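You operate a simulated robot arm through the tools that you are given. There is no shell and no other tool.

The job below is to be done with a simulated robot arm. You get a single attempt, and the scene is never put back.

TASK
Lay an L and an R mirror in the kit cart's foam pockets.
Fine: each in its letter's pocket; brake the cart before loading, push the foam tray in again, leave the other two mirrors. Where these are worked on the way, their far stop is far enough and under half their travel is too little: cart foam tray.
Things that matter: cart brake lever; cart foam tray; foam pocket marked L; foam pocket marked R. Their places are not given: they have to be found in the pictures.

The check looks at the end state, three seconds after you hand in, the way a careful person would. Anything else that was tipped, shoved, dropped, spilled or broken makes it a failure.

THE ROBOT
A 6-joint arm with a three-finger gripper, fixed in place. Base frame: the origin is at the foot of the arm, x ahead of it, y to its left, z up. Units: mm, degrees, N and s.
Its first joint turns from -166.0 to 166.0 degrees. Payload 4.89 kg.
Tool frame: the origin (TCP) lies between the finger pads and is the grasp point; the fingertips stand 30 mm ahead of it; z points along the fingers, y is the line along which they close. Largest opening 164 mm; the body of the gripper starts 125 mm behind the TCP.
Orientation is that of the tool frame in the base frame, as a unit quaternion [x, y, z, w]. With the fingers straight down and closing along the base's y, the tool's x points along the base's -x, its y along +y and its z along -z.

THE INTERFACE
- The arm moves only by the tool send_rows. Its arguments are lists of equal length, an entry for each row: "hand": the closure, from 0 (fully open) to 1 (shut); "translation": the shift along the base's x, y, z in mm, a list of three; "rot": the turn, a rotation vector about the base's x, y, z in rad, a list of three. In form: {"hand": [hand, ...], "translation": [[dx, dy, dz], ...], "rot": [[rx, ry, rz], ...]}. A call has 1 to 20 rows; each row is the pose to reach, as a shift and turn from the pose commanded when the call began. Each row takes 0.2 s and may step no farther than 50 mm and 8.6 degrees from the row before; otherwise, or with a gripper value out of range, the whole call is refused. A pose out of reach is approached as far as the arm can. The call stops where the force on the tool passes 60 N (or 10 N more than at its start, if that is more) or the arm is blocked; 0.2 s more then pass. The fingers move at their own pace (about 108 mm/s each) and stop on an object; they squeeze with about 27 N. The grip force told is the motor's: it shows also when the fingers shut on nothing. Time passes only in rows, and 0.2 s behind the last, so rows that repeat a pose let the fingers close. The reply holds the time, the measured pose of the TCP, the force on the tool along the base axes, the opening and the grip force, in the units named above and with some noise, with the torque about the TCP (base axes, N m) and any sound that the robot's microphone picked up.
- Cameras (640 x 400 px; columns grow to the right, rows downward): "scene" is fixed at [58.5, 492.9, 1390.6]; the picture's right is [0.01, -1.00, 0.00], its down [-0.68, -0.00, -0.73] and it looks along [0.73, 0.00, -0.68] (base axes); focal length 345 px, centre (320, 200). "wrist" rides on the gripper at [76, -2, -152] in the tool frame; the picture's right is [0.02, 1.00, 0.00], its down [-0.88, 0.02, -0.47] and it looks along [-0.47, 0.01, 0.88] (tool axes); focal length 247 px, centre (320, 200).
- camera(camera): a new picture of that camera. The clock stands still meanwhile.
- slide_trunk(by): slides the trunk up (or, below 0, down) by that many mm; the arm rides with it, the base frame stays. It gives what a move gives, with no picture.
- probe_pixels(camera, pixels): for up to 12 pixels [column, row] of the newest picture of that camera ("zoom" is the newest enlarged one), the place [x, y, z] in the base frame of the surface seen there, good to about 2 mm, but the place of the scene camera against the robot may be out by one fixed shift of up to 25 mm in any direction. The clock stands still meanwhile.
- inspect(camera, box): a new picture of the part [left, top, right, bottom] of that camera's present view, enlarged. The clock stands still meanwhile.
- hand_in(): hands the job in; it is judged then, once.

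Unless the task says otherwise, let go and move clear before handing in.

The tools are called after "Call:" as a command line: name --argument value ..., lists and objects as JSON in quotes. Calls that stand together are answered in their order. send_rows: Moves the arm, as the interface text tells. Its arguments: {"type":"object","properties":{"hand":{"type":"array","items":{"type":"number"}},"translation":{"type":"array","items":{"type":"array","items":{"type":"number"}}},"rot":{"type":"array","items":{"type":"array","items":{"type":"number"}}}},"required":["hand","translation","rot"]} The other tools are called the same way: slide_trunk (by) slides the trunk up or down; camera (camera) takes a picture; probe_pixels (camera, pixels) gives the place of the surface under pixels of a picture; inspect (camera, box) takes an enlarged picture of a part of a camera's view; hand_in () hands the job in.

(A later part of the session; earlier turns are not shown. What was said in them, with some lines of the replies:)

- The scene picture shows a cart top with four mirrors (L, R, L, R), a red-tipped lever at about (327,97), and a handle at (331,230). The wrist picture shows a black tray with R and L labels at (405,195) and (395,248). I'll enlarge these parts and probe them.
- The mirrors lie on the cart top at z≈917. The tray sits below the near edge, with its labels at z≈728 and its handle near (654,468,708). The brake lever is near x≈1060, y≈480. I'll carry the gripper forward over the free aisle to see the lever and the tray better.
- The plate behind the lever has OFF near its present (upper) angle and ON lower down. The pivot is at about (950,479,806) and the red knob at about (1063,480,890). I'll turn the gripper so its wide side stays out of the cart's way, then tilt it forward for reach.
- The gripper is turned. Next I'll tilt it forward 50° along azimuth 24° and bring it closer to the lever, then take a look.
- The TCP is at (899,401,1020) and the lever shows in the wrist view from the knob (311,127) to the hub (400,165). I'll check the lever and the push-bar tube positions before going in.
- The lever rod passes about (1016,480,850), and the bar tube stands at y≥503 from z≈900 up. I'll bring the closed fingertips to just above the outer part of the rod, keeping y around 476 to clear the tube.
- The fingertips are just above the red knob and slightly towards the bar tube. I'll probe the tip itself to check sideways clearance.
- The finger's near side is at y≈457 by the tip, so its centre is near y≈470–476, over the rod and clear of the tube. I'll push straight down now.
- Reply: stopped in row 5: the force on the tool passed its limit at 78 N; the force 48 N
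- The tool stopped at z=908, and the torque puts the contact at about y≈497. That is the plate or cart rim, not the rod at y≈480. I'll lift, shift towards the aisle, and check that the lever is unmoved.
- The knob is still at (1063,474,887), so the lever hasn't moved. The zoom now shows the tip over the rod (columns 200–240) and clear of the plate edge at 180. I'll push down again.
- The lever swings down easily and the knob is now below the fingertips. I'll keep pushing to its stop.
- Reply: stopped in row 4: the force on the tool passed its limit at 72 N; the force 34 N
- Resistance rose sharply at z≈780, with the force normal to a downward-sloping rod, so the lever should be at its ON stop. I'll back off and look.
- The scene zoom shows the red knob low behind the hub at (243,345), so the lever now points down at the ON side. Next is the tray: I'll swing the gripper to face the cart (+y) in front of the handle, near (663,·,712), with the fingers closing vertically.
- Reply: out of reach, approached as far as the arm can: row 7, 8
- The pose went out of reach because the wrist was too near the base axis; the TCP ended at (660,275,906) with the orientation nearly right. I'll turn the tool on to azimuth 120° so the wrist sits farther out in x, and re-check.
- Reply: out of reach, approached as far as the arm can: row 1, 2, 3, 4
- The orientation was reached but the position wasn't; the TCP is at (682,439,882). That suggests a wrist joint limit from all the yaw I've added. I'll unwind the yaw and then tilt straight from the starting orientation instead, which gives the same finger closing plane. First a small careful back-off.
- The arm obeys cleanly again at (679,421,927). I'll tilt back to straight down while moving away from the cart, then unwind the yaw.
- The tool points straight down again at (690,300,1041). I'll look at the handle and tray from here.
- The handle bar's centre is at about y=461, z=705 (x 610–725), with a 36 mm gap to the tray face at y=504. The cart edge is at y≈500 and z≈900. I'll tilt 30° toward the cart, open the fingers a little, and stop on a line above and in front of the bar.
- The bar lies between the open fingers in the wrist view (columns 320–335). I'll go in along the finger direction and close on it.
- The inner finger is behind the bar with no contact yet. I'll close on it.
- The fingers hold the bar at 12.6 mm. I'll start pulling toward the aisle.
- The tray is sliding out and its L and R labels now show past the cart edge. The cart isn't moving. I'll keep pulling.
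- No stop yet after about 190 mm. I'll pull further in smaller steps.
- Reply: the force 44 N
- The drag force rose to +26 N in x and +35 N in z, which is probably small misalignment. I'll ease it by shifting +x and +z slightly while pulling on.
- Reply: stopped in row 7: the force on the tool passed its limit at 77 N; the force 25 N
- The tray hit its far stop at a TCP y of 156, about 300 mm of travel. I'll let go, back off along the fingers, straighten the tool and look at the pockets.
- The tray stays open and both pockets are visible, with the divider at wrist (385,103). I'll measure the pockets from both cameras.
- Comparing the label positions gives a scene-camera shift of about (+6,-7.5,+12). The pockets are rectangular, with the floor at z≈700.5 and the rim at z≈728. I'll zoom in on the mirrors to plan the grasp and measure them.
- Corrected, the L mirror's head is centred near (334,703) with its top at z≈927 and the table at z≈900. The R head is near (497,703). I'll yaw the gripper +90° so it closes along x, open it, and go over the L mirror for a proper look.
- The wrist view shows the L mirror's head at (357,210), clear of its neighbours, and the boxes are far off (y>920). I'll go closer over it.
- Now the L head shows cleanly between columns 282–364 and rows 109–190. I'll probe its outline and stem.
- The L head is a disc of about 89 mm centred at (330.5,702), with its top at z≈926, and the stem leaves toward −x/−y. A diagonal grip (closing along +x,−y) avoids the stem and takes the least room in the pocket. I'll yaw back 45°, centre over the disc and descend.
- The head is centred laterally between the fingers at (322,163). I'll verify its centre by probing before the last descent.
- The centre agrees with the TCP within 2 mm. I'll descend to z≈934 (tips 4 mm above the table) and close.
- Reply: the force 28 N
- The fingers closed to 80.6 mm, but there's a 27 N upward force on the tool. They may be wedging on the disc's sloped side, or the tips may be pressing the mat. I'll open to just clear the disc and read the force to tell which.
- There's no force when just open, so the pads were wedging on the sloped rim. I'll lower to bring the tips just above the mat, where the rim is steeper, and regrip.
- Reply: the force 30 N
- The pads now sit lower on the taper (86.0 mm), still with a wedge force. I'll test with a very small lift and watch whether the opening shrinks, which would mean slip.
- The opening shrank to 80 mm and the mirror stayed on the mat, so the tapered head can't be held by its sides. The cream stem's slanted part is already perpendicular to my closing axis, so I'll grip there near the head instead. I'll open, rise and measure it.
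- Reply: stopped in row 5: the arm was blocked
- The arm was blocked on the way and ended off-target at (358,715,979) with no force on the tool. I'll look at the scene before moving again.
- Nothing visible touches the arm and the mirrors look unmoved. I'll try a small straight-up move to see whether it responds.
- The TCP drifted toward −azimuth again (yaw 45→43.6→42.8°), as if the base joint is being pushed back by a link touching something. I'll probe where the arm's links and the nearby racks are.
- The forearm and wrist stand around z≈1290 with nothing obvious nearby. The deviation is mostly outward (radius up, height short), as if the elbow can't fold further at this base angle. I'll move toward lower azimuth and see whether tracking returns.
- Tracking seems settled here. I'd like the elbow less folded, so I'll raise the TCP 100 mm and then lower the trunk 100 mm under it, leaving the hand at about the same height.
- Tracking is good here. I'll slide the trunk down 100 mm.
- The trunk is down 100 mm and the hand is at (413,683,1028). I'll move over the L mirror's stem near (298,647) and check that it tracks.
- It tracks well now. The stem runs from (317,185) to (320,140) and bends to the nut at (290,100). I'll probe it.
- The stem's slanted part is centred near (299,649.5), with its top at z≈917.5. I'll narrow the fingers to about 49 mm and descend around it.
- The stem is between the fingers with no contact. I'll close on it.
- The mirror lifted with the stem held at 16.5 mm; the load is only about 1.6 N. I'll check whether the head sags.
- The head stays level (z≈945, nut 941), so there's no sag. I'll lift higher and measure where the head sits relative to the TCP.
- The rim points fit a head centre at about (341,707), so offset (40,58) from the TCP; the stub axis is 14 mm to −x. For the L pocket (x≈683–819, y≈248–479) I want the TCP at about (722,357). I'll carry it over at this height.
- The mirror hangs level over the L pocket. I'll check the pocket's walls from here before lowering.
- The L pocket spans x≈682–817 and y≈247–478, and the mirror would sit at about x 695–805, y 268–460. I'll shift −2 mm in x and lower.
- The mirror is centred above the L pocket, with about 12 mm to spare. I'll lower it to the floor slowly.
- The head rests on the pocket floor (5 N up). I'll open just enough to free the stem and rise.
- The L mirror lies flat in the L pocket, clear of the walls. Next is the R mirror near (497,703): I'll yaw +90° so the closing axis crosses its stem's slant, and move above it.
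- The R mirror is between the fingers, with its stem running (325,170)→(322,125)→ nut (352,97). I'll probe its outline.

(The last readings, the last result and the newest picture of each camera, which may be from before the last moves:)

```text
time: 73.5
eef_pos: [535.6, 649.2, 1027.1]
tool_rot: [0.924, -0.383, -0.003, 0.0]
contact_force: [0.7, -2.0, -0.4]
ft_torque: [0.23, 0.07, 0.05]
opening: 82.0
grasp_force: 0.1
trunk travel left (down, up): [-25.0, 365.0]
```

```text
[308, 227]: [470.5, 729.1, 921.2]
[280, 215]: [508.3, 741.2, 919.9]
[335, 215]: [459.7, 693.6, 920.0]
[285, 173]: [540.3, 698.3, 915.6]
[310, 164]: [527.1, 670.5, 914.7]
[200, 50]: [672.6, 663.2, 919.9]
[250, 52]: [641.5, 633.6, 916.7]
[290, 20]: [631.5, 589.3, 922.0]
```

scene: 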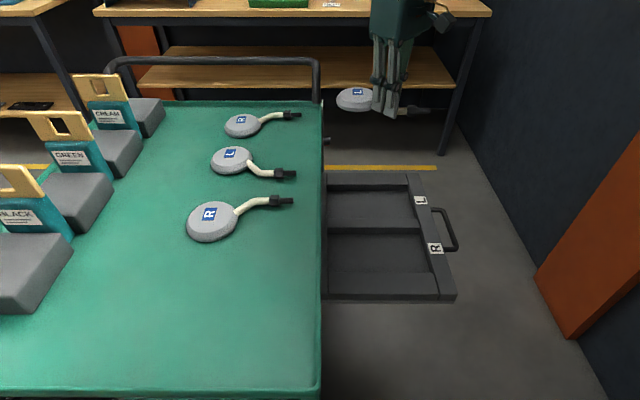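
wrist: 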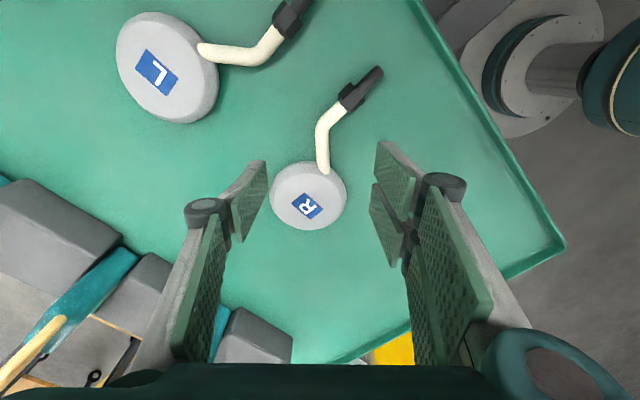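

The R head is centred at (500,702) and the stem passes (529,649.4). I'll trim the yaw by 6° to match the stem, then descend with the fingers at about 49 mm.

Call:
send_rows --hand '[0.7, 0.7, 0.7, 0.7, 0.7, 0.7, 0.7]' --translation '[[-3, 0, 0], [-6.3, 0.2, 0], [-6.3, 0.2, -25], [-6.3, 0.2, -50], [-6.3, 0.2, -70], [-6.3, 0.2, -85], [-6.3, 0.2, -94]]' --rot '[[0, 0, 0.05], [0, 0, 0.105], [0, 0, 0.105], [0, 0, 0.105], [0, 0, 0.105], [0, 0, 0.105], [0, 0, 0.105]]'

Call:
camera --camera "wrist"

```text
time: 75.2
eef_pos: [528.7, 646.5, 929.6]
tool_rot: [0.943, -0.333, -0.003, 0.0]
contact_force: [-0.4, -1.4, -0.5]
ft_torque: [0.01, -0.05, -0.01]
opening: 49.5
grasp_force: 0.1
trunk travel left (down, up): [-25.0, 365.0]
```

```text
taken
```

wrist: 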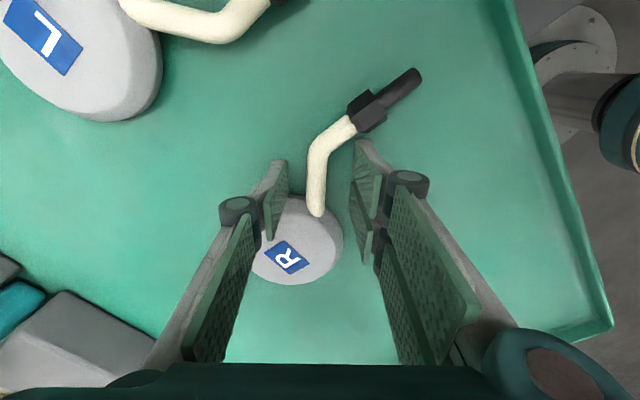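

The TCP is at (529,646.5,929.6), a touch low, and the left finger is close to the disc rim. I'll raise 2.5 mm, shift 3 mm away from the head, and close.

Call:
send_rows --hand '[0.7, 0.7, 0.8, 0.9, 1, 1, 1]' --translation '[[0, 0, 2.5], [3, 0, 2.5], [3, 0, 2.5], [3, 0, 2.5], [3, 0, 2.5], [3, 0, 2.5], [3, 0, 2.5]]' --rot '[[0, 0, 0], [0, 0, 0], [0, 0, 0], [0, 0, 0], [0, 0, 0], [0, 0, 0], [0, 0, 0]]'

Call:
send_rows --hand '[1, 1, 1, 1, 1, 1, 1]' --translation '[[0, 0, 4], [0, 0, 8], [0, 0, 15], [0, 0, 30], [0, 0, 55], [0, 0, 80], [0, 0, 110]]' --rot '[[0, 0, 0], [0, 0, 0], [0, 0, 0], [0, 0, 0], [0, 0, 0], [0, 0, 0], [0, 0, 0]]'

Call:
camera --camera "wrist"

Call:
camera --camera "scene"

```text
time: 76.8
eef_pos: [530.8, 647.3, 933.4]
tool_rot: [0.943, -0.334, -0.002, 0.001]
contact_force: [0.8, 1.2, 3.3]
ft_torque: [0.07, 0.02, -0.11]
opening: 22.6
grasp_force: 26.7
trunk travel left (down, up): [-25.0, 365.0]
```

```text
time: 78.3
eef_pos: [531.0, 647.4, 1042.2]
tool_rot: [0.943, -0.334, -0.002, 0.001]
contact_force: [1.2, 0.9, -3.4]
ft_torque: [-0.2, 0.04, 0.0]
opening: 22.2
grasp_force: 27.2
trunk travel left (down, up): [-25.0, 365.0]
```

```text
taken
```

wrist: 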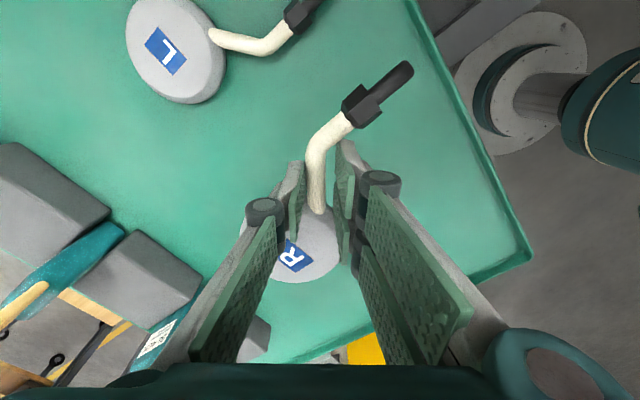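

```text
taken
```

scene: 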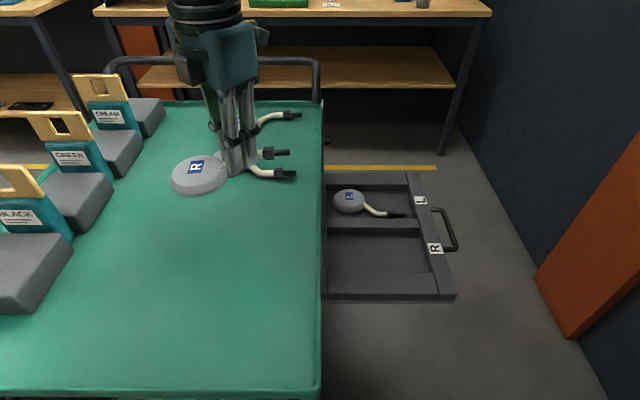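

The R mirror is lifted, though the opening is 22 mm, so the pads may hold near the bend or the rim. I'll check level and offsets.

Call:
inspect --camera "wrist" --box '[230, 60, 420, 300]'

Call:
probe_pixels --camera "wrist" --pixels '[[244, 228], [275, 275], [300, 281], [325, 274], [337, 255], [339, 240], [328, 220], [361, 105], [395, 78], [409, 65], [318, 205], [333, 122]]'

```text
1.67 times, centred on (325, 180) of wrist
```

zoom: 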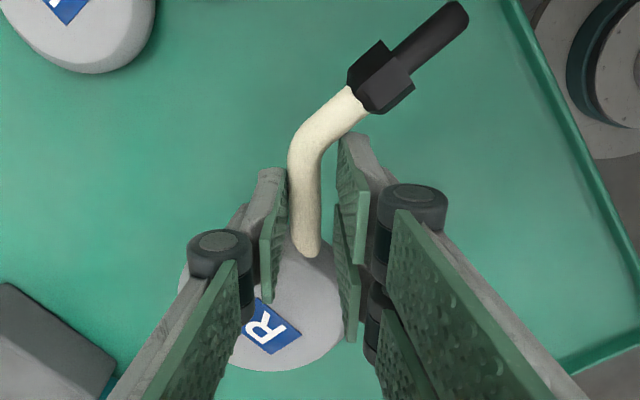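

```text
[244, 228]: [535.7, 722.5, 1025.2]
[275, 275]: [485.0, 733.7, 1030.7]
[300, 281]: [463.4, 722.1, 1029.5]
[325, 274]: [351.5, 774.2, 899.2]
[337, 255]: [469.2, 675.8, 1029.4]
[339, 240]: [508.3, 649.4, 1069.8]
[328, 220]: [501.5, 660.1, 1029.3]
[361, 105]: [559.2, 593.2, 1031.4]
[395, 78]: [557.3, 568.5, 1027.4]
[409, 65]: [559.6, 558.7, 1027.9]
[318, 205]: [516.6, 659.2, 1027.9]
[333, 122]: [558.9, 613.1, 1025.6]
```

The mirror is level (head 1029, nut 1031); its head sits at (−31.5,+55.6) from the TCP and the stem swung out about 3°. I'll carry it over the R pocket with a −0.06 rad yaw to straighten it, aiming for TCP (597,359).

Call:
send_rows --hand '[1, 1, 1, 1, 1, 1, 1, 1, 1, 1, 1, 1]' --translation '[[3, -12, 0], [8, -36, 0], [14, -62, 0], [20, -88, 0], [26, -114, 0], [32, -140, 0], [38, -167, 0], [44, -194, 0], [50, -221, 0], [56, -248, 0], [62, -272, 0], [66.4, -288.4, 0]]' --rot '[[0, 0, 0], [0, 0, -0.01], [0, 0, -0.02], [0, 0, -0.03], [0, 0, -0.04], [0, 0, -0.05], [0, 0, -0.06], [0, 0, -0.06], [0, 0, -0.06], [0, 0, -0.06], [0, 0, -0.06], [0, 0, -0.06]]'

Call:
camera --camera "wrist"

Call:
camera --camera "scene"

```text
time: 81.0
eef_pos: [597.2, 361.2, 1041.5]
tool_rot: [0.932, -0.363, -0.002, 0.0]
contact_force: [-0.4, 0.9, -1.9]
ft_torque: [-0.19, -0.05, -0.02]
opening: 22.1
grasp_force: 27.0
trunk travel left (down, up): [-25.0, 365.0]
```

```text
taken
```

wrist: 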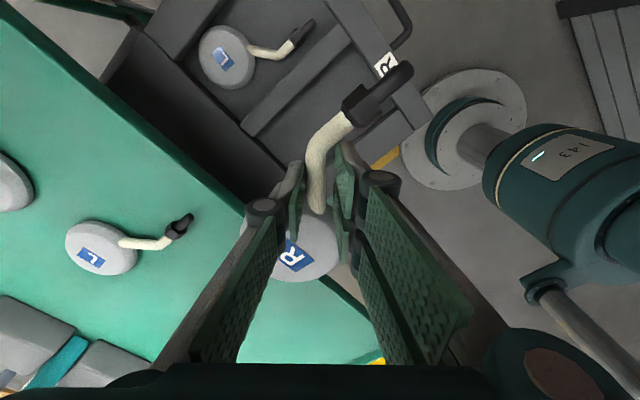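

```text
taken
```

scene: 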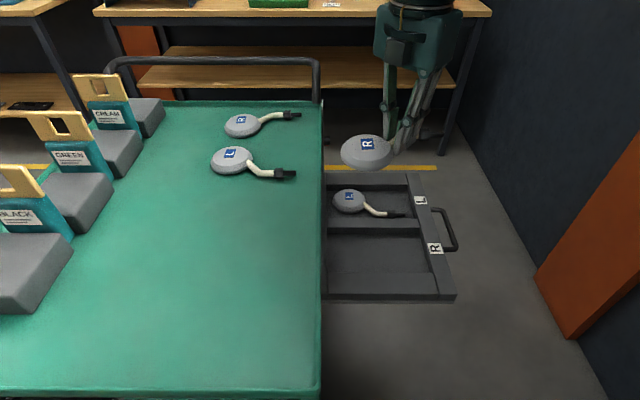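

Call:
inspect --camera "wrist" --box '[230, 20, 440, 200]'

Call:
probe_pixels --camera "wrist" --pixels '[[255, 133], [265, 137], [345, 45], [355, 52], [270, 150], [380, 130], [395, 118], [370, 135], [365, 68], [409, 67], [361, 105], [375, 115]]'

Call:
probe_pixels --camera "wrist" --pixels '[[300, 281], [275, 275], [335, 257], [244, 230], [325, 215], [333, 122], [388, 128], [360, 142], [385, 105], [290, 155]]'

```text
2.22 times, centred on (335, 110) of wrist
```

zoom: 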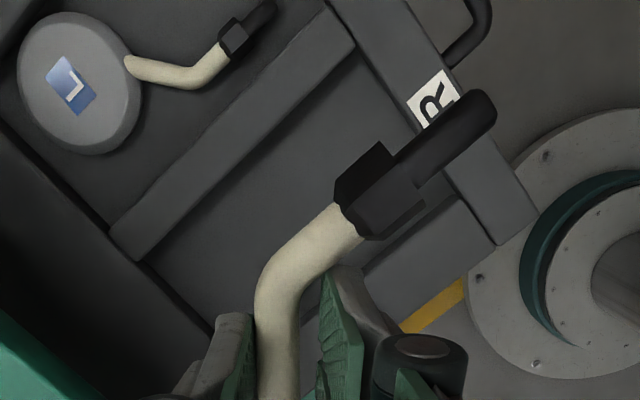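

```text
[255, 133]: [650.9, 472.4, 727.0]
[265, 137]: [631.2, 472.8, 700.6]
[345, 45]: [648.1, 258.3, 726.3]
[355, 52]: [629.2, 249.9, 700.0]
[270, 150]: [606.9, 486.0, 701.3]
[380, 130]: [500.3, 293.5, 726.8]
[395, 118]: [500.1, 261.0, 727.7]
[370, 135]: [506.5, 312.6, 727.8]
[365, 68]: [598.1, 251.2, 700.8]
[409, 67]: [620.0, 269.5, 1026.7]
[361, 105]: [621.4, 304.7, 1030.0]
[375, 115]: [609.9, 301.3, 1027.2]
```

```text
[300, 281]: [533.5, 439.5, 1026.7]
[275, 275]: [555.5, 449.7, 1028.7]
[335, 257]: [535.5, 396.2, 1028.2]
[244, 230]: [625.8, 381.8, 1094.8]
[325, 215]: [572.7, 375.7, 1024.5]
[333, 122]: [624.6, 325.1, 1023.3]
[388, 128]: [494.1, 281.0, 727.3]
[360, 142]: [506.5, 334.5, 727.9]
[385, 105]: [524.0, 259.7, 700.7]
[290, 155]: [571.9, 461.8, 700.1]
```

The R pocket spans x≈512–647 and y≈247–478, and the held mirror spans x 524–634, y 263–463, so it's well centred. I'll lower it.

Call:
send_rows --hand '[1, 1, 1, 1, 1, 1, 1, 1, 1, 1]' --translation '[[0, 0, -20], [0, 0, -50], [0, 0, -80], [0, 0, -110], [0, 0, -140], [0, 0, -170], [0, 0, -200], [0, 0, -230], [0, 0, -255], [0, 0, -270]]' --rot '[[0, 0, 0], [0, 0, 0], [0, 0, 0], [0, 0, 0], [0, 0, 0], [0, 0, 0], [0, 0, 0], [0, 0, 0], [0, 0, 0], [0, 0, 0]]'

Call:
camera --camera "wrist"

Call:
inspect --camera "scene" --box '[310, 130, 470, 310]'

```text
time: 83.2
eef_pos: [597.3, 358.7, 771.2]
tool_rot: [0.932, -0.363, -0.001, -0.001]
contact_force: [-1.9, -0.4, -1.2]
ft_torque: [0.0, -0.14, 0.0]
opening: 21.7
grasp_force: 27.3
trunk travel left (down, up): [-25.0, 365.0]
```

```text
taken
```

wrist: 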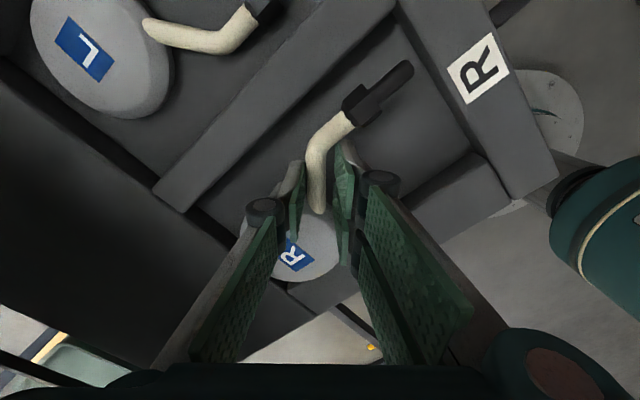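

```text
2.22 times, centred on (390, 220) of scene
```

zoom: 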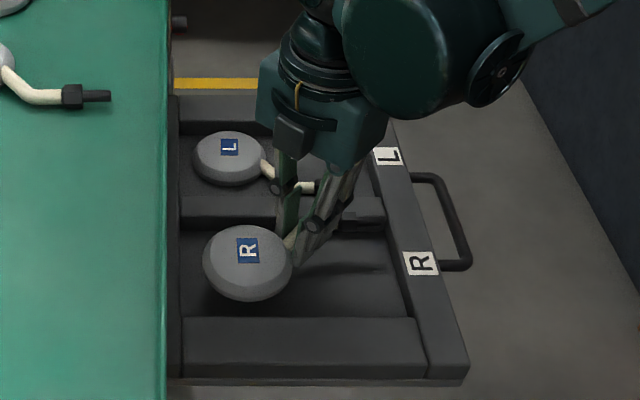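

All is centred over the R pocket. I'll lower the last 37 mm slowly.

Call:
send_rows --hand '[1, 1, 1, 1, 1, 1]' --translation '[[0, 0, -8], [0, 0, -16], [0, 0, -23], [0, 0, -29], [0, 0, -34], [0, 0, -37]]' --rot '[[0, 0, 0], [0, 0, 0], [0, 0, 0], [0, 0, 0], [0, 0, 0], [0, 0, 0]]'

Call:
camera --camera "wrist"

```text
time: 84.5
eef_pos: [596.4, 358.0, 734.3]
tool_rot: [0.932, -0.362, -0.002, 0.001]
contact_force: [0.0, 0.7, -2.8]
ft_torque: [-0.03, -0.04, 0.02]
opening: 21.4
grasp_force: 26.6
trunk travel left (down, up): [-25.0, 365.0]
```

```text
taken
```

wrist: 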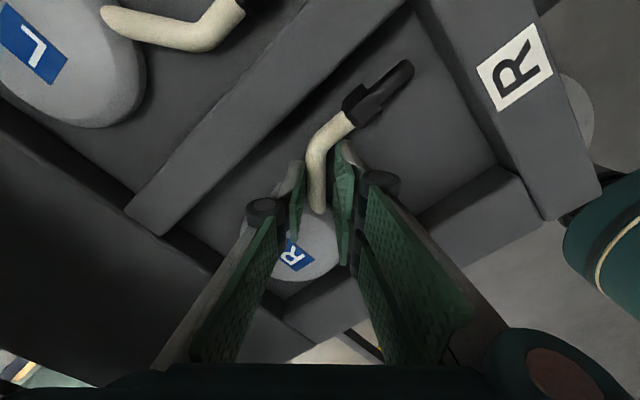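

There's no floor contact yet (still −2.8 N). I'll go down 2–3 mm more.

Call:
send_rows --hand '[1, 1, 1]' --translation '[[0, 0, -1], [0, 0, -2], [0, 0, -2.5]]' --rot '[[0, 0, 0], [0, 0, 0], [0, 0, 0]]'

```text
time: 85.3
eef_pos: [596.5, 359.9, 734.1]
tool_rot: [0.932, -0.363, -0.002, 0.0]
contact_force: [0.4, -1.1, 15.8]
ft_torque: [0.39, 0.62, 0.2]
opening: 21.3
grasp_force: 27.3
trunk travel left (down, up): [-25.0, 365.0]
```

It now rests on the floor (+16 N). I'll release gently and rise.

Call:
send_rows --hand '[0.84, 0.78, 0.74, 0.74]' --translation '[[0, 0, 1], [0, 0, 1], [0, 0, 1], [0, 0, 1]]' --rot '[[0, 0, 0], [0, 0, 0], [0, 0, 0], [0, 0, 0]]'

Call:
send_rows --hand '[0.74, 0.74, 0.74, 0.74, 0.74, 0.74, 0.74, 0.74, 0.74, 0.74]' --translation '[[0, 0, 8], [0, 0, 20], [0, 0, 40], [0, 0, 70], [0, 0, 110], [0, 0, 150], [0, 0, 190], [0, 0, 230], [0, 0, 270], [0, 0, 310]]' --rot '[[0, 0, 0], [0, 0, 0], [0, 0, 0], [0, 0, 0], [0, 0, 0], [0, 0, 0], [0, 0, 0], [0, 0, 0], [0, 0, 0], [0, 0, 0]]'

Call:
camera --camera "wrist"

Call:
inspect --camera "scene" --box '[310, 130, 470, 310]'

```text
time: 86.3
eef_pos: [596.8, 358.9, 734.8]
tool_rot: [0.932, -0.363, -0.002, 0.001]
contact_force: [-0.4, -0.2, -0.1]
ft_torque: [0.03, -0.03, 0.02]
opening: 42.5
grasp_force: 0.1
trunk travel left (down, up): [-25.0, 365.0]
```

```text
time: 88.5
eef_pos: [600.0, 361.6, 1043.9]
tool_rot: [0.932, -0.362, -0.003, 0.001]
contact_force: [0.9, 0.8, -1.3]
ft_torque: [-0.13, 0.2, 0.0]
opening: 42.6
grasp_force: 0.0
trunk travel left (down, up): [-25.0, 365.0]
```

```text
taken
```

wrist: 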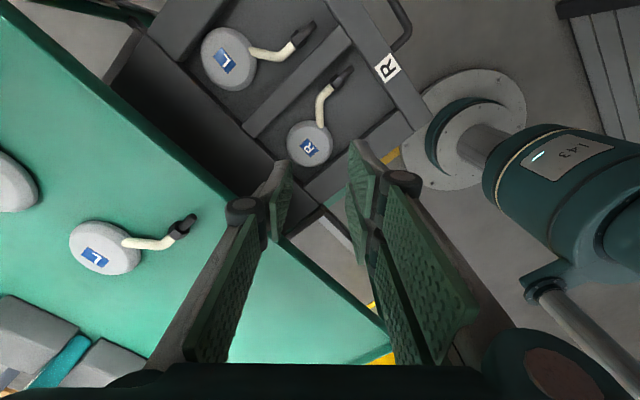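

```text
2.22 times, centred on (390, 220) of scene
```

zoom: 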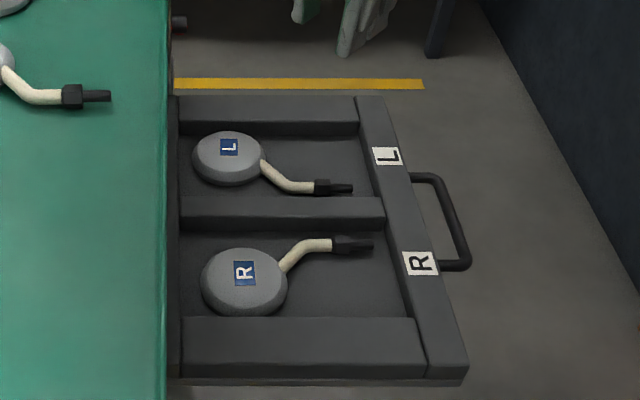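

Both mirrors lie flat in their own pockets. Next I'll push the tray in by its handle bar: close the fingers, yaw so the body is thin in y, and go down in front of the bar at about (680,112).

Call:
send_rows --hand '[1, 1, 1, 1, 1, 1]' --translation '[[13, -41, 0], [26, -82, 0], [40, -123, 0], [53, -164, 0], [66, -206, 0], [80, -248, 0]]' --rot '[[0, 0, -0.138], [0, 0, -0.276], [0, 0, -0.414], [0, 0, -0.552], [0, 0, -0.69], [0, 0, -0.829]]'

Call:
send_rows --hand '[1, 1, 1, 1, 1, 1, 1]' --translation '[[0, 0, -40], [0, 0, -80], [0, 0, -120], [0, 0, -160], [0, 0, -200], [0, 0, -230], [0, 0, -250]]' --rot '[[0, 0, 0], [0, 0, 0], [0, 0, 0], [0, 0, 0], [0, 0, 0], [0, 0, 0], [0, 0, 0]]'

Call:
camera --camera "wrist"

Call:
camera --camera "scene"

```text
time: 90.0
eef_pos: [677.2, 112.5, 1044.4]
tool_rot: [-0.707, 0.708, 0.002, 0.001]
contact_force: [-0.9, 1.4, 0.0]
ft_torque: [-0.21, -0.09, 0.01]
opening: 0.0
grasp_force: 27.2
trunk travel left (down, up): [-25.0, 365.0]
```

```text
time: 91.5
eef_pos: [676.9, 111.0, 795.6]
tool_rot: [0.707, -0.707, -0.001, -0.001]
contact_force: [-0.5, 0.7, 0.2]
ft_torque: [0.0, -0.17, 0.01]
opening: 0.0
grasp_force: 26.5
trunk travel left (down, up): [-25.0, 365.0]
```

```text
taken
```

wrist: 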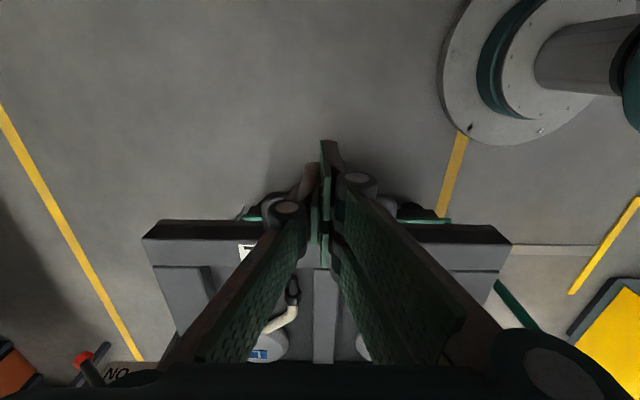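

```text
taken
```

scene: 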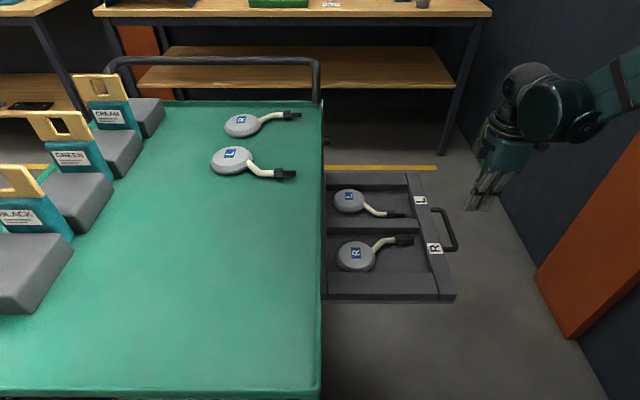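

The fingers are in front of the handle, and the wrist view also shows the red-knobbed lever by ON at (85,360). I'll go down to bar height and push in gently.

Call:
send_rows --hand '[1, 1, 1, 1, 1]' --translation '[[-5, 0, -20], [-8, 0, -40], [-8, 0, -60], [-8, 0, -72], [-8, 8, -72]]' --rot '[[0, 0, 0], [0, 0, 0], [0, 0, 0], [0, 0, 0], [0, 0, 0]]'

Call:
send_rows --hand '[1, 1, 1, 1, 1, 1, 1, 1, 1, 1]' --translation '[[0, 8, 0], [0, 16, 0], [0, 24, 0], [0, 32, 0], [0, 42, 0], [0, 52, 0], [0, 62, 0], [0, 72, 0], [0, 82, 0], [0, 92, 0]]' --rot '[[0, 0, 0], [0, 0, 0], [0, 0, 0], [0, 0, 0], [0, 0, 0], [0, 0, 0], [0, 0, 0], [0, 0, 0], [0, 0, 0], [0, 0, 0]]'

Call:
camera --camera "scene"

```text
time: 92.8
eef_pos: [669.4, 118.3, 721.6]
tool_rot: [0.707, -0.707, -0.002, -0.001]
contact_force: [-1.0, -0.3, -0.3]
ft_torque: [0.0, -0.02, 0.02]
opening: 0.0
grasp_force: 26.5
trunk travel left (down, up): [-25.0, 365.0]
```

```text
time: 95.0
eef_pos: [669.5, 212.1, 722.2]
tool_rot: [0.707, -0.707, -0.002, -0.002]
contact_force: [0.7, 0.1, 0.3]
ft_torque: [0.02, 0.01, -0.01]
opening: 0.0
grasp_force: 27.0
trunk travel left (down, up): [-25.0, 365.0]
```

```text
taken
```

scene: 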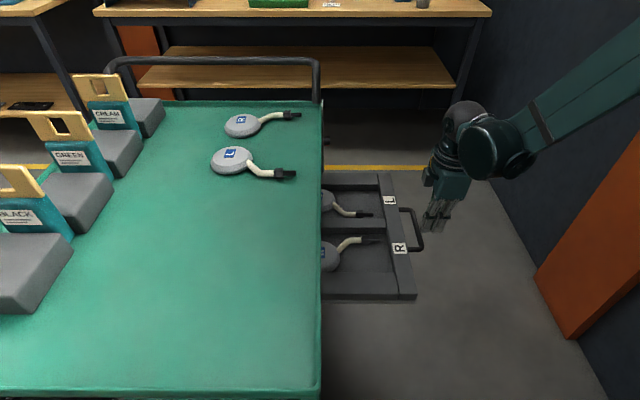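

The tray is gliding in with the mirrors in place. I'll keep pushing gently.

Call:
send_rows --hand '[1, 1, 1, 1, 1, 1, 1, 1, 1, 1, 1, 1, 1, 1, 1]' --translation '[[0, 8, 0], [0, 18, 0], [0, 28, 0], [0, 38, 0], [0, 48, 0], [0, 58, 0], [0, 68, 0], [0, 78, 0], [0, 88, 0], [0, 98, 0], [0, 108, 0], [0, 118, 0], [0, 128, 0], [0, 138, 0], [0, 148, 0]]' --rot '[[0, 0, 0], [0, 0, 0], [0, 0, 0], [0, 0, 0], [0, 0, 0], [0, 0, 0], [0, 0, 0], [0, 0, 0], [0, 0, 0], [0, 0, 0], [0, 0, 0], [0, 0, 0], [0, 0, 0], [0, 0, 0], [0, 0, 0]]'

Call:
camera --camera "scene"

Call:
camera --camera "wrist"

```text
time: 98.2
eef_pos: [669.9, 358.1, 721.3]
tool_rot: [-0.707, 0.708, 0.001, 0.0]
contact_force: [-0.2, 0.0, 0.7]
ft_torque: [0.05, 0.0, -0.03]
opening: 0.2
grasp_force: 27.1
trunk travel left (down, up): [-25.0, 365.0]
```

```text
taken
```

scene: 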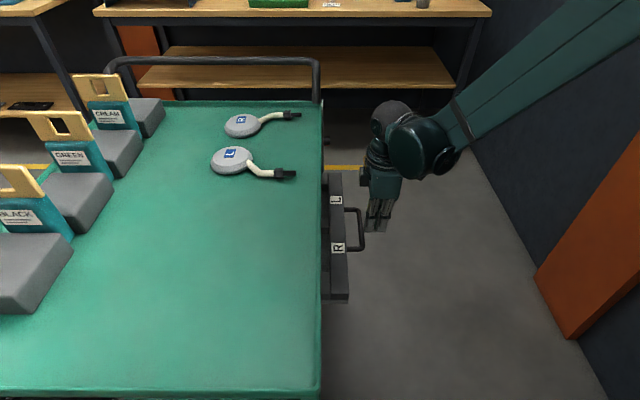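

```text
taken
```

wrist: 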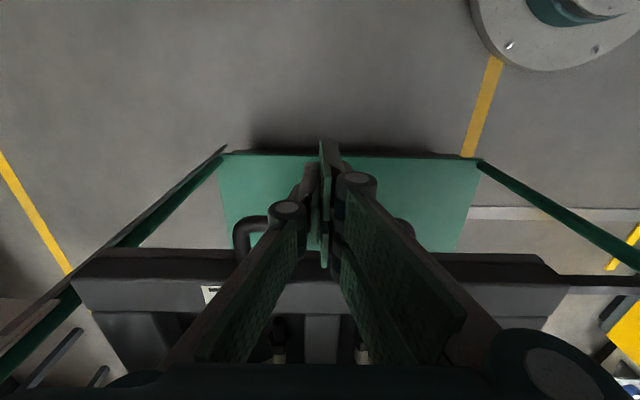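

About 85 mm remains. I'll go on slowly to the inner stop.

Call:
send_rows --hand '[1, 1, 1, 1, 1, 1, 1, 1, 1, 1, 1, 1, 1, 1, 1]' --translation '[[0, 8, 0], [0, 16, 0], [0, 24, 0], [0, 32, 0], [0, 40, 0], [0, 47, 0], [0, 54, 0], [0, 61, 0], [0, 67, 0], [0, 72, 0], [0, 77, 0], [0, 81, 0], [0, 84, 0], [0, 87, 0], [0, 89, 0]]' --rot '[[0, 0, 0], [0, 0, 0], [0, 0, 0], [0, 0, 0], [0, 0, 0], [0, 0, 0], [0, 0, 0], [0, 0, 0], [0, 0, 0], [0, 0, 0], [0, 0, 0], [0, 0, 0], [0, 0, 0], [0, 0, 0], [0, 0, 0]]'

Call:
camera --camera "scene"

Call:
camera --camera "wrist"

```text
time: 100.4
eef_pos: [670.2, 425.0, 722.0]
tool_rot: [-0.706, 0.708, 0.0, -0.002]
contact_force: [0.6, -15.8, 0.7]
ft_torque: [-0.17, 0.2, 0.0]
opening: 0.0
grasp_force: 27.0
trunk travel left (down, up): [-25.0, 365.0]
stopped in row 11: the force on the tool passed its limit at 70 N (the readings are from after the stop); the commanded pose is now the measured one
```

```text
taken
```

scene: 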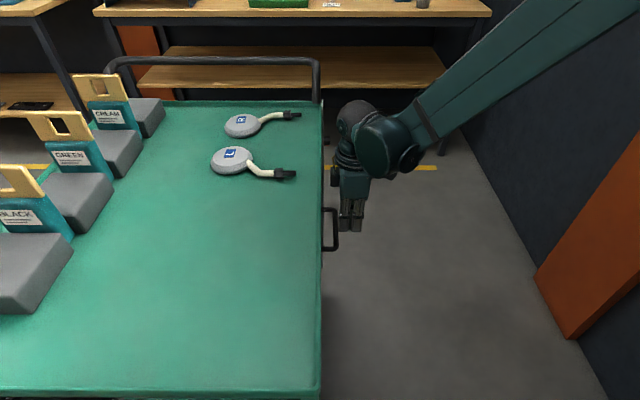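

```text
taken
```

wrist: 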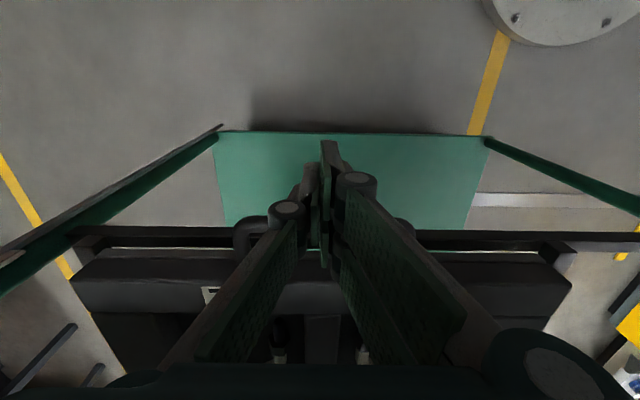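

Force rose at y=425, and the handle (columns 325–338 in the scene) is back where it began. I'll back off, lift, and verify with probes.

Call:
send_rows --hand '[1, 1, 1, 1, 1, 1, 1, 1, 1, 1]' --translation '[[0, -15, 0], [0, -40, 5], [0, -70, 30], [0, -100, 70], [0, -120, 110], [0, -130, 150], [0, -130, 190], [0, -130, 230], [0, -130, 270], [0, -130, 310]]' --rot '[[0, 0, 0], [0, 0, 0], [0, 0, 0], [0, 0, 0], [0, 0, 0], [0, 0, 0], [0, 0, 0], [0, 0, 0], [0, 0, 0], [0, 0, 0]]'

Call:
camera --camera "wrist"

Call:
camera --camera "scene"

Call:
probe_pixels --camera "scene" --pixels '[[337, 230], [337, 245], [241, 119], [291, 116], [231, 153], [289, 174], [326, 141]]'

```text
time: 102.6
eef_pos: [670.0, 296.3, 1032.1]
tool_rot: [-0.706, 0.708, 0.0, -0.002]
contact_force: [1.9, 0.7, 0.5]
ft_torque: [-0.06, 0.16, 0.02]
opening: 0.1
grasp_force: 26.7
trunk travel left (down, up): [-25.0, 365.0]
```

```text
taken
```

wrist: 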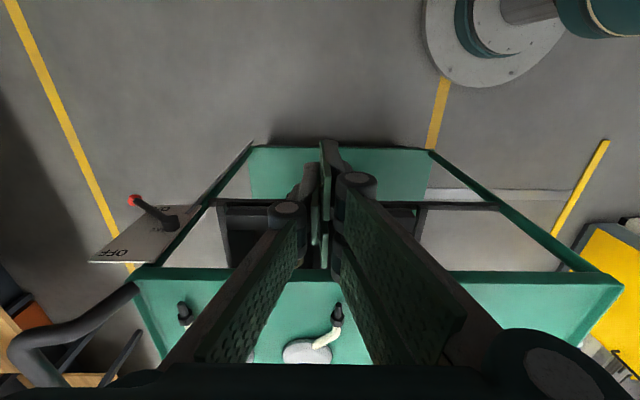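

```text
taken
```

scene: 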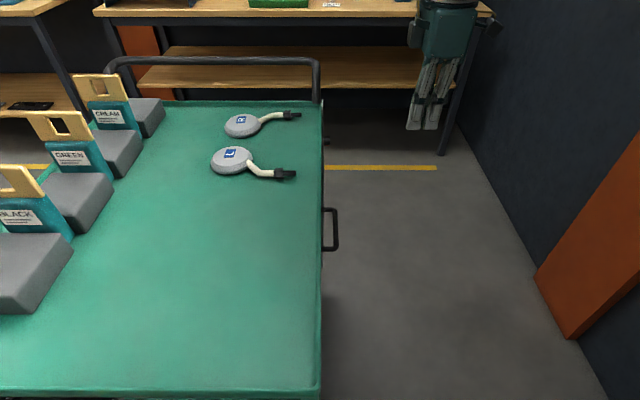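

```text
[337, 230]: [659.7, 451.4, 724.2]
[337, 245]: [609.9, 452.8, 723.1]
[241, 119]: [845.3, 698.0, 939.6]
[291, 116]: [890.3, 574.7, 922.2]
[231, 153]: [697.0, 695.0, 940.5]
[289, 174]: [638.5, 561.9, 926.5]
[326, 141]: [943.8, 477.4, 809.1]
```

The handle probe (659.7,451.4,724.2) matches the start exactly, so the tray is fully home, and the other two mirrors haven't moved. I'll check the lever's angle and peek at the mirrors in the tray.

Call:
inspect --camera "wrist" --box '[70, 170, 230, 280]'

Call:
probe_pixels --camera "wrist" --pixels '[[134, 200], [150, 208], [172, 220], [95, 260], [205, 207]]'

Call:
send_rows --hand '[1, 1, 1, 1, 1, 1, 1, 1, 1, 1, 1]' --translation '[[0, 0, 0], [0, 0, 0], [0, 0, 0], [0, 0, 0], [0, 0, 0], [0, 0, 0], [0, 0, 0], [0, 0, 0], [0, 0, 0], [0, 0, 0], [0, 0, 0]]' --rot '[[0, 0, -0.1428], [0, 0, -0.2856], [0, 0, -0.4284], [0, 0, -0.5712], [0, 0, -0.714], [0, 0, -0.8568], [0, 0, -0.9996], [0, 0, -1.1424], [0, 0, -1.2852], [0, 0, -1.428], [0, 0, -1.5708]]'

Call:
camera --camera "wrist"

```text
3.64 times, centred on (150, 225) of wrist
```

zoom: 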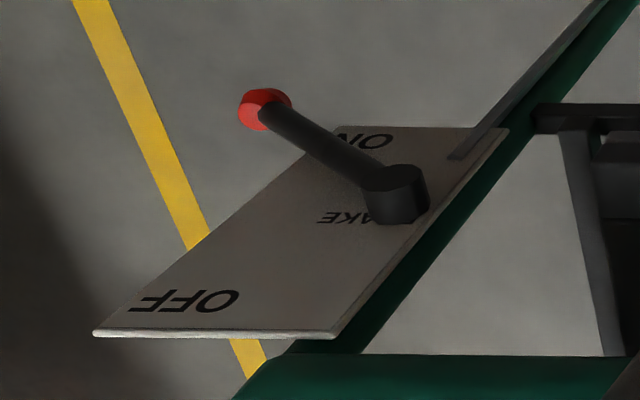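

```text
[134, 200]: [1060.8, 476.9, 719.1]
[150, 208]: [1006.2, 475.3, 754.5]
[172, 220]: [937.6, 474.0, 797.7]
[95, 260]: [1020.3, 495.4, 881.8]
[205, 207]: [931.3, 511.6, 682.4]
```

```text
time: 105.0
eef_pos: [668.6, 298.1, 1031.2]
tool_rot: [0.003, 1.0, 0.002, -0.002]
contact_force: [-0.3, 0.2, -0.1]
ft_torque: [-0.02, 0.04, 0.02]
opening: 0.0
grasp_force: 27.2
trunk travel left (down, up): [-25.0, 365.0]
```

```text
taken
```

wrist: 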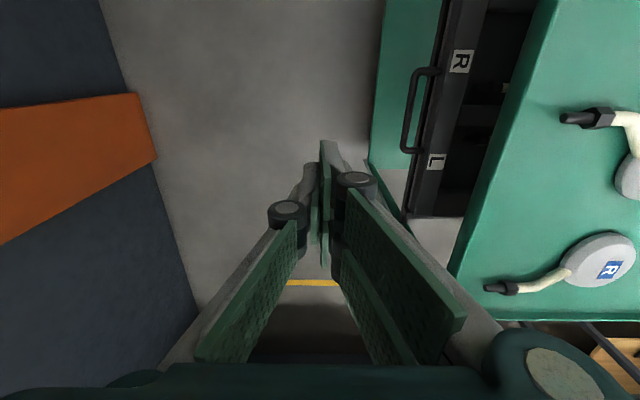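

The lever knob is at z=719, mirrored about the hub from its OFF position at 890 and pointing along ON, so the brake is set. I'll take one last look at the mirrors inside the closed tray.

Call:
inspect --camera "wrist" --box '[400, 20, 540, 220]'

Call:
probe_pixels --camera "wrist" --pixels '[[461, 62], [436, 161], [507, 88], [476, 145]]'

```text
2.00 times, centred on (470, 120) of wrist
```

zoom: 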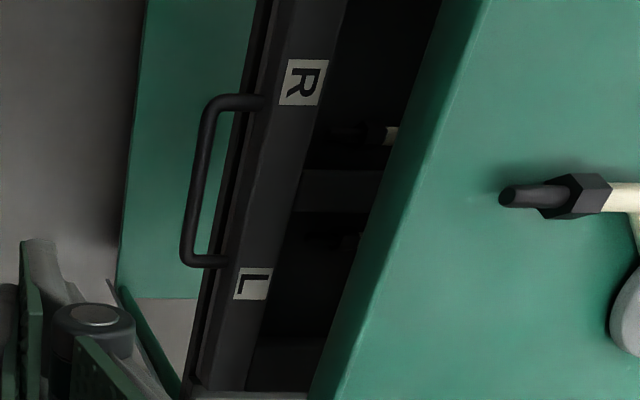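

```text
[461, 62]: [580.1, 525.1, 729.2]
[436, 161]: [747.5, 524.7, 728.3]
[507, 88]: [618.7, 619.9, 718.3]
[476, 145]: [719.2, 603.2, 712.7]
```

The labels are back at y≈525, and the R stem at (619,620,718) and the L nut near (719,603,713) lie inside their pockets. The gripper is empty and clear of everything, so I'm handing in.

Call:
hand_in

```text
The job is handed in.
```

The job is handed in: one L and one R mirror are lying flat in their own foam pockets, and the tray is pushed fully back in. I don't have the result of the check.

- **Brake:** I pushed the cart brake lever down to its stop before loading. The last probe put it on the ON side, as far below the pivot as it was above at OFF.
- **Tray:** I pulled the foam tray out to its far stop, about 300 mm. After pushing it back in, the handle and both labels measured at their starting positions.
- **Other mirrors:** The other two stayed on the cart top and measured within about 2 mm of where they began.
- **Contacts:** While lining up on the brake lever, the closed fingers pressed the lever plate or cart rim once, with a reading of 78 N. I also closed on the L mirror's head before finding that its tapered rim slips, so I lifted both mirrors by their stems. In the pictures afterwards, nothing had moved or been damaged.

The gripper was empty and clear of the cart when I handed in.
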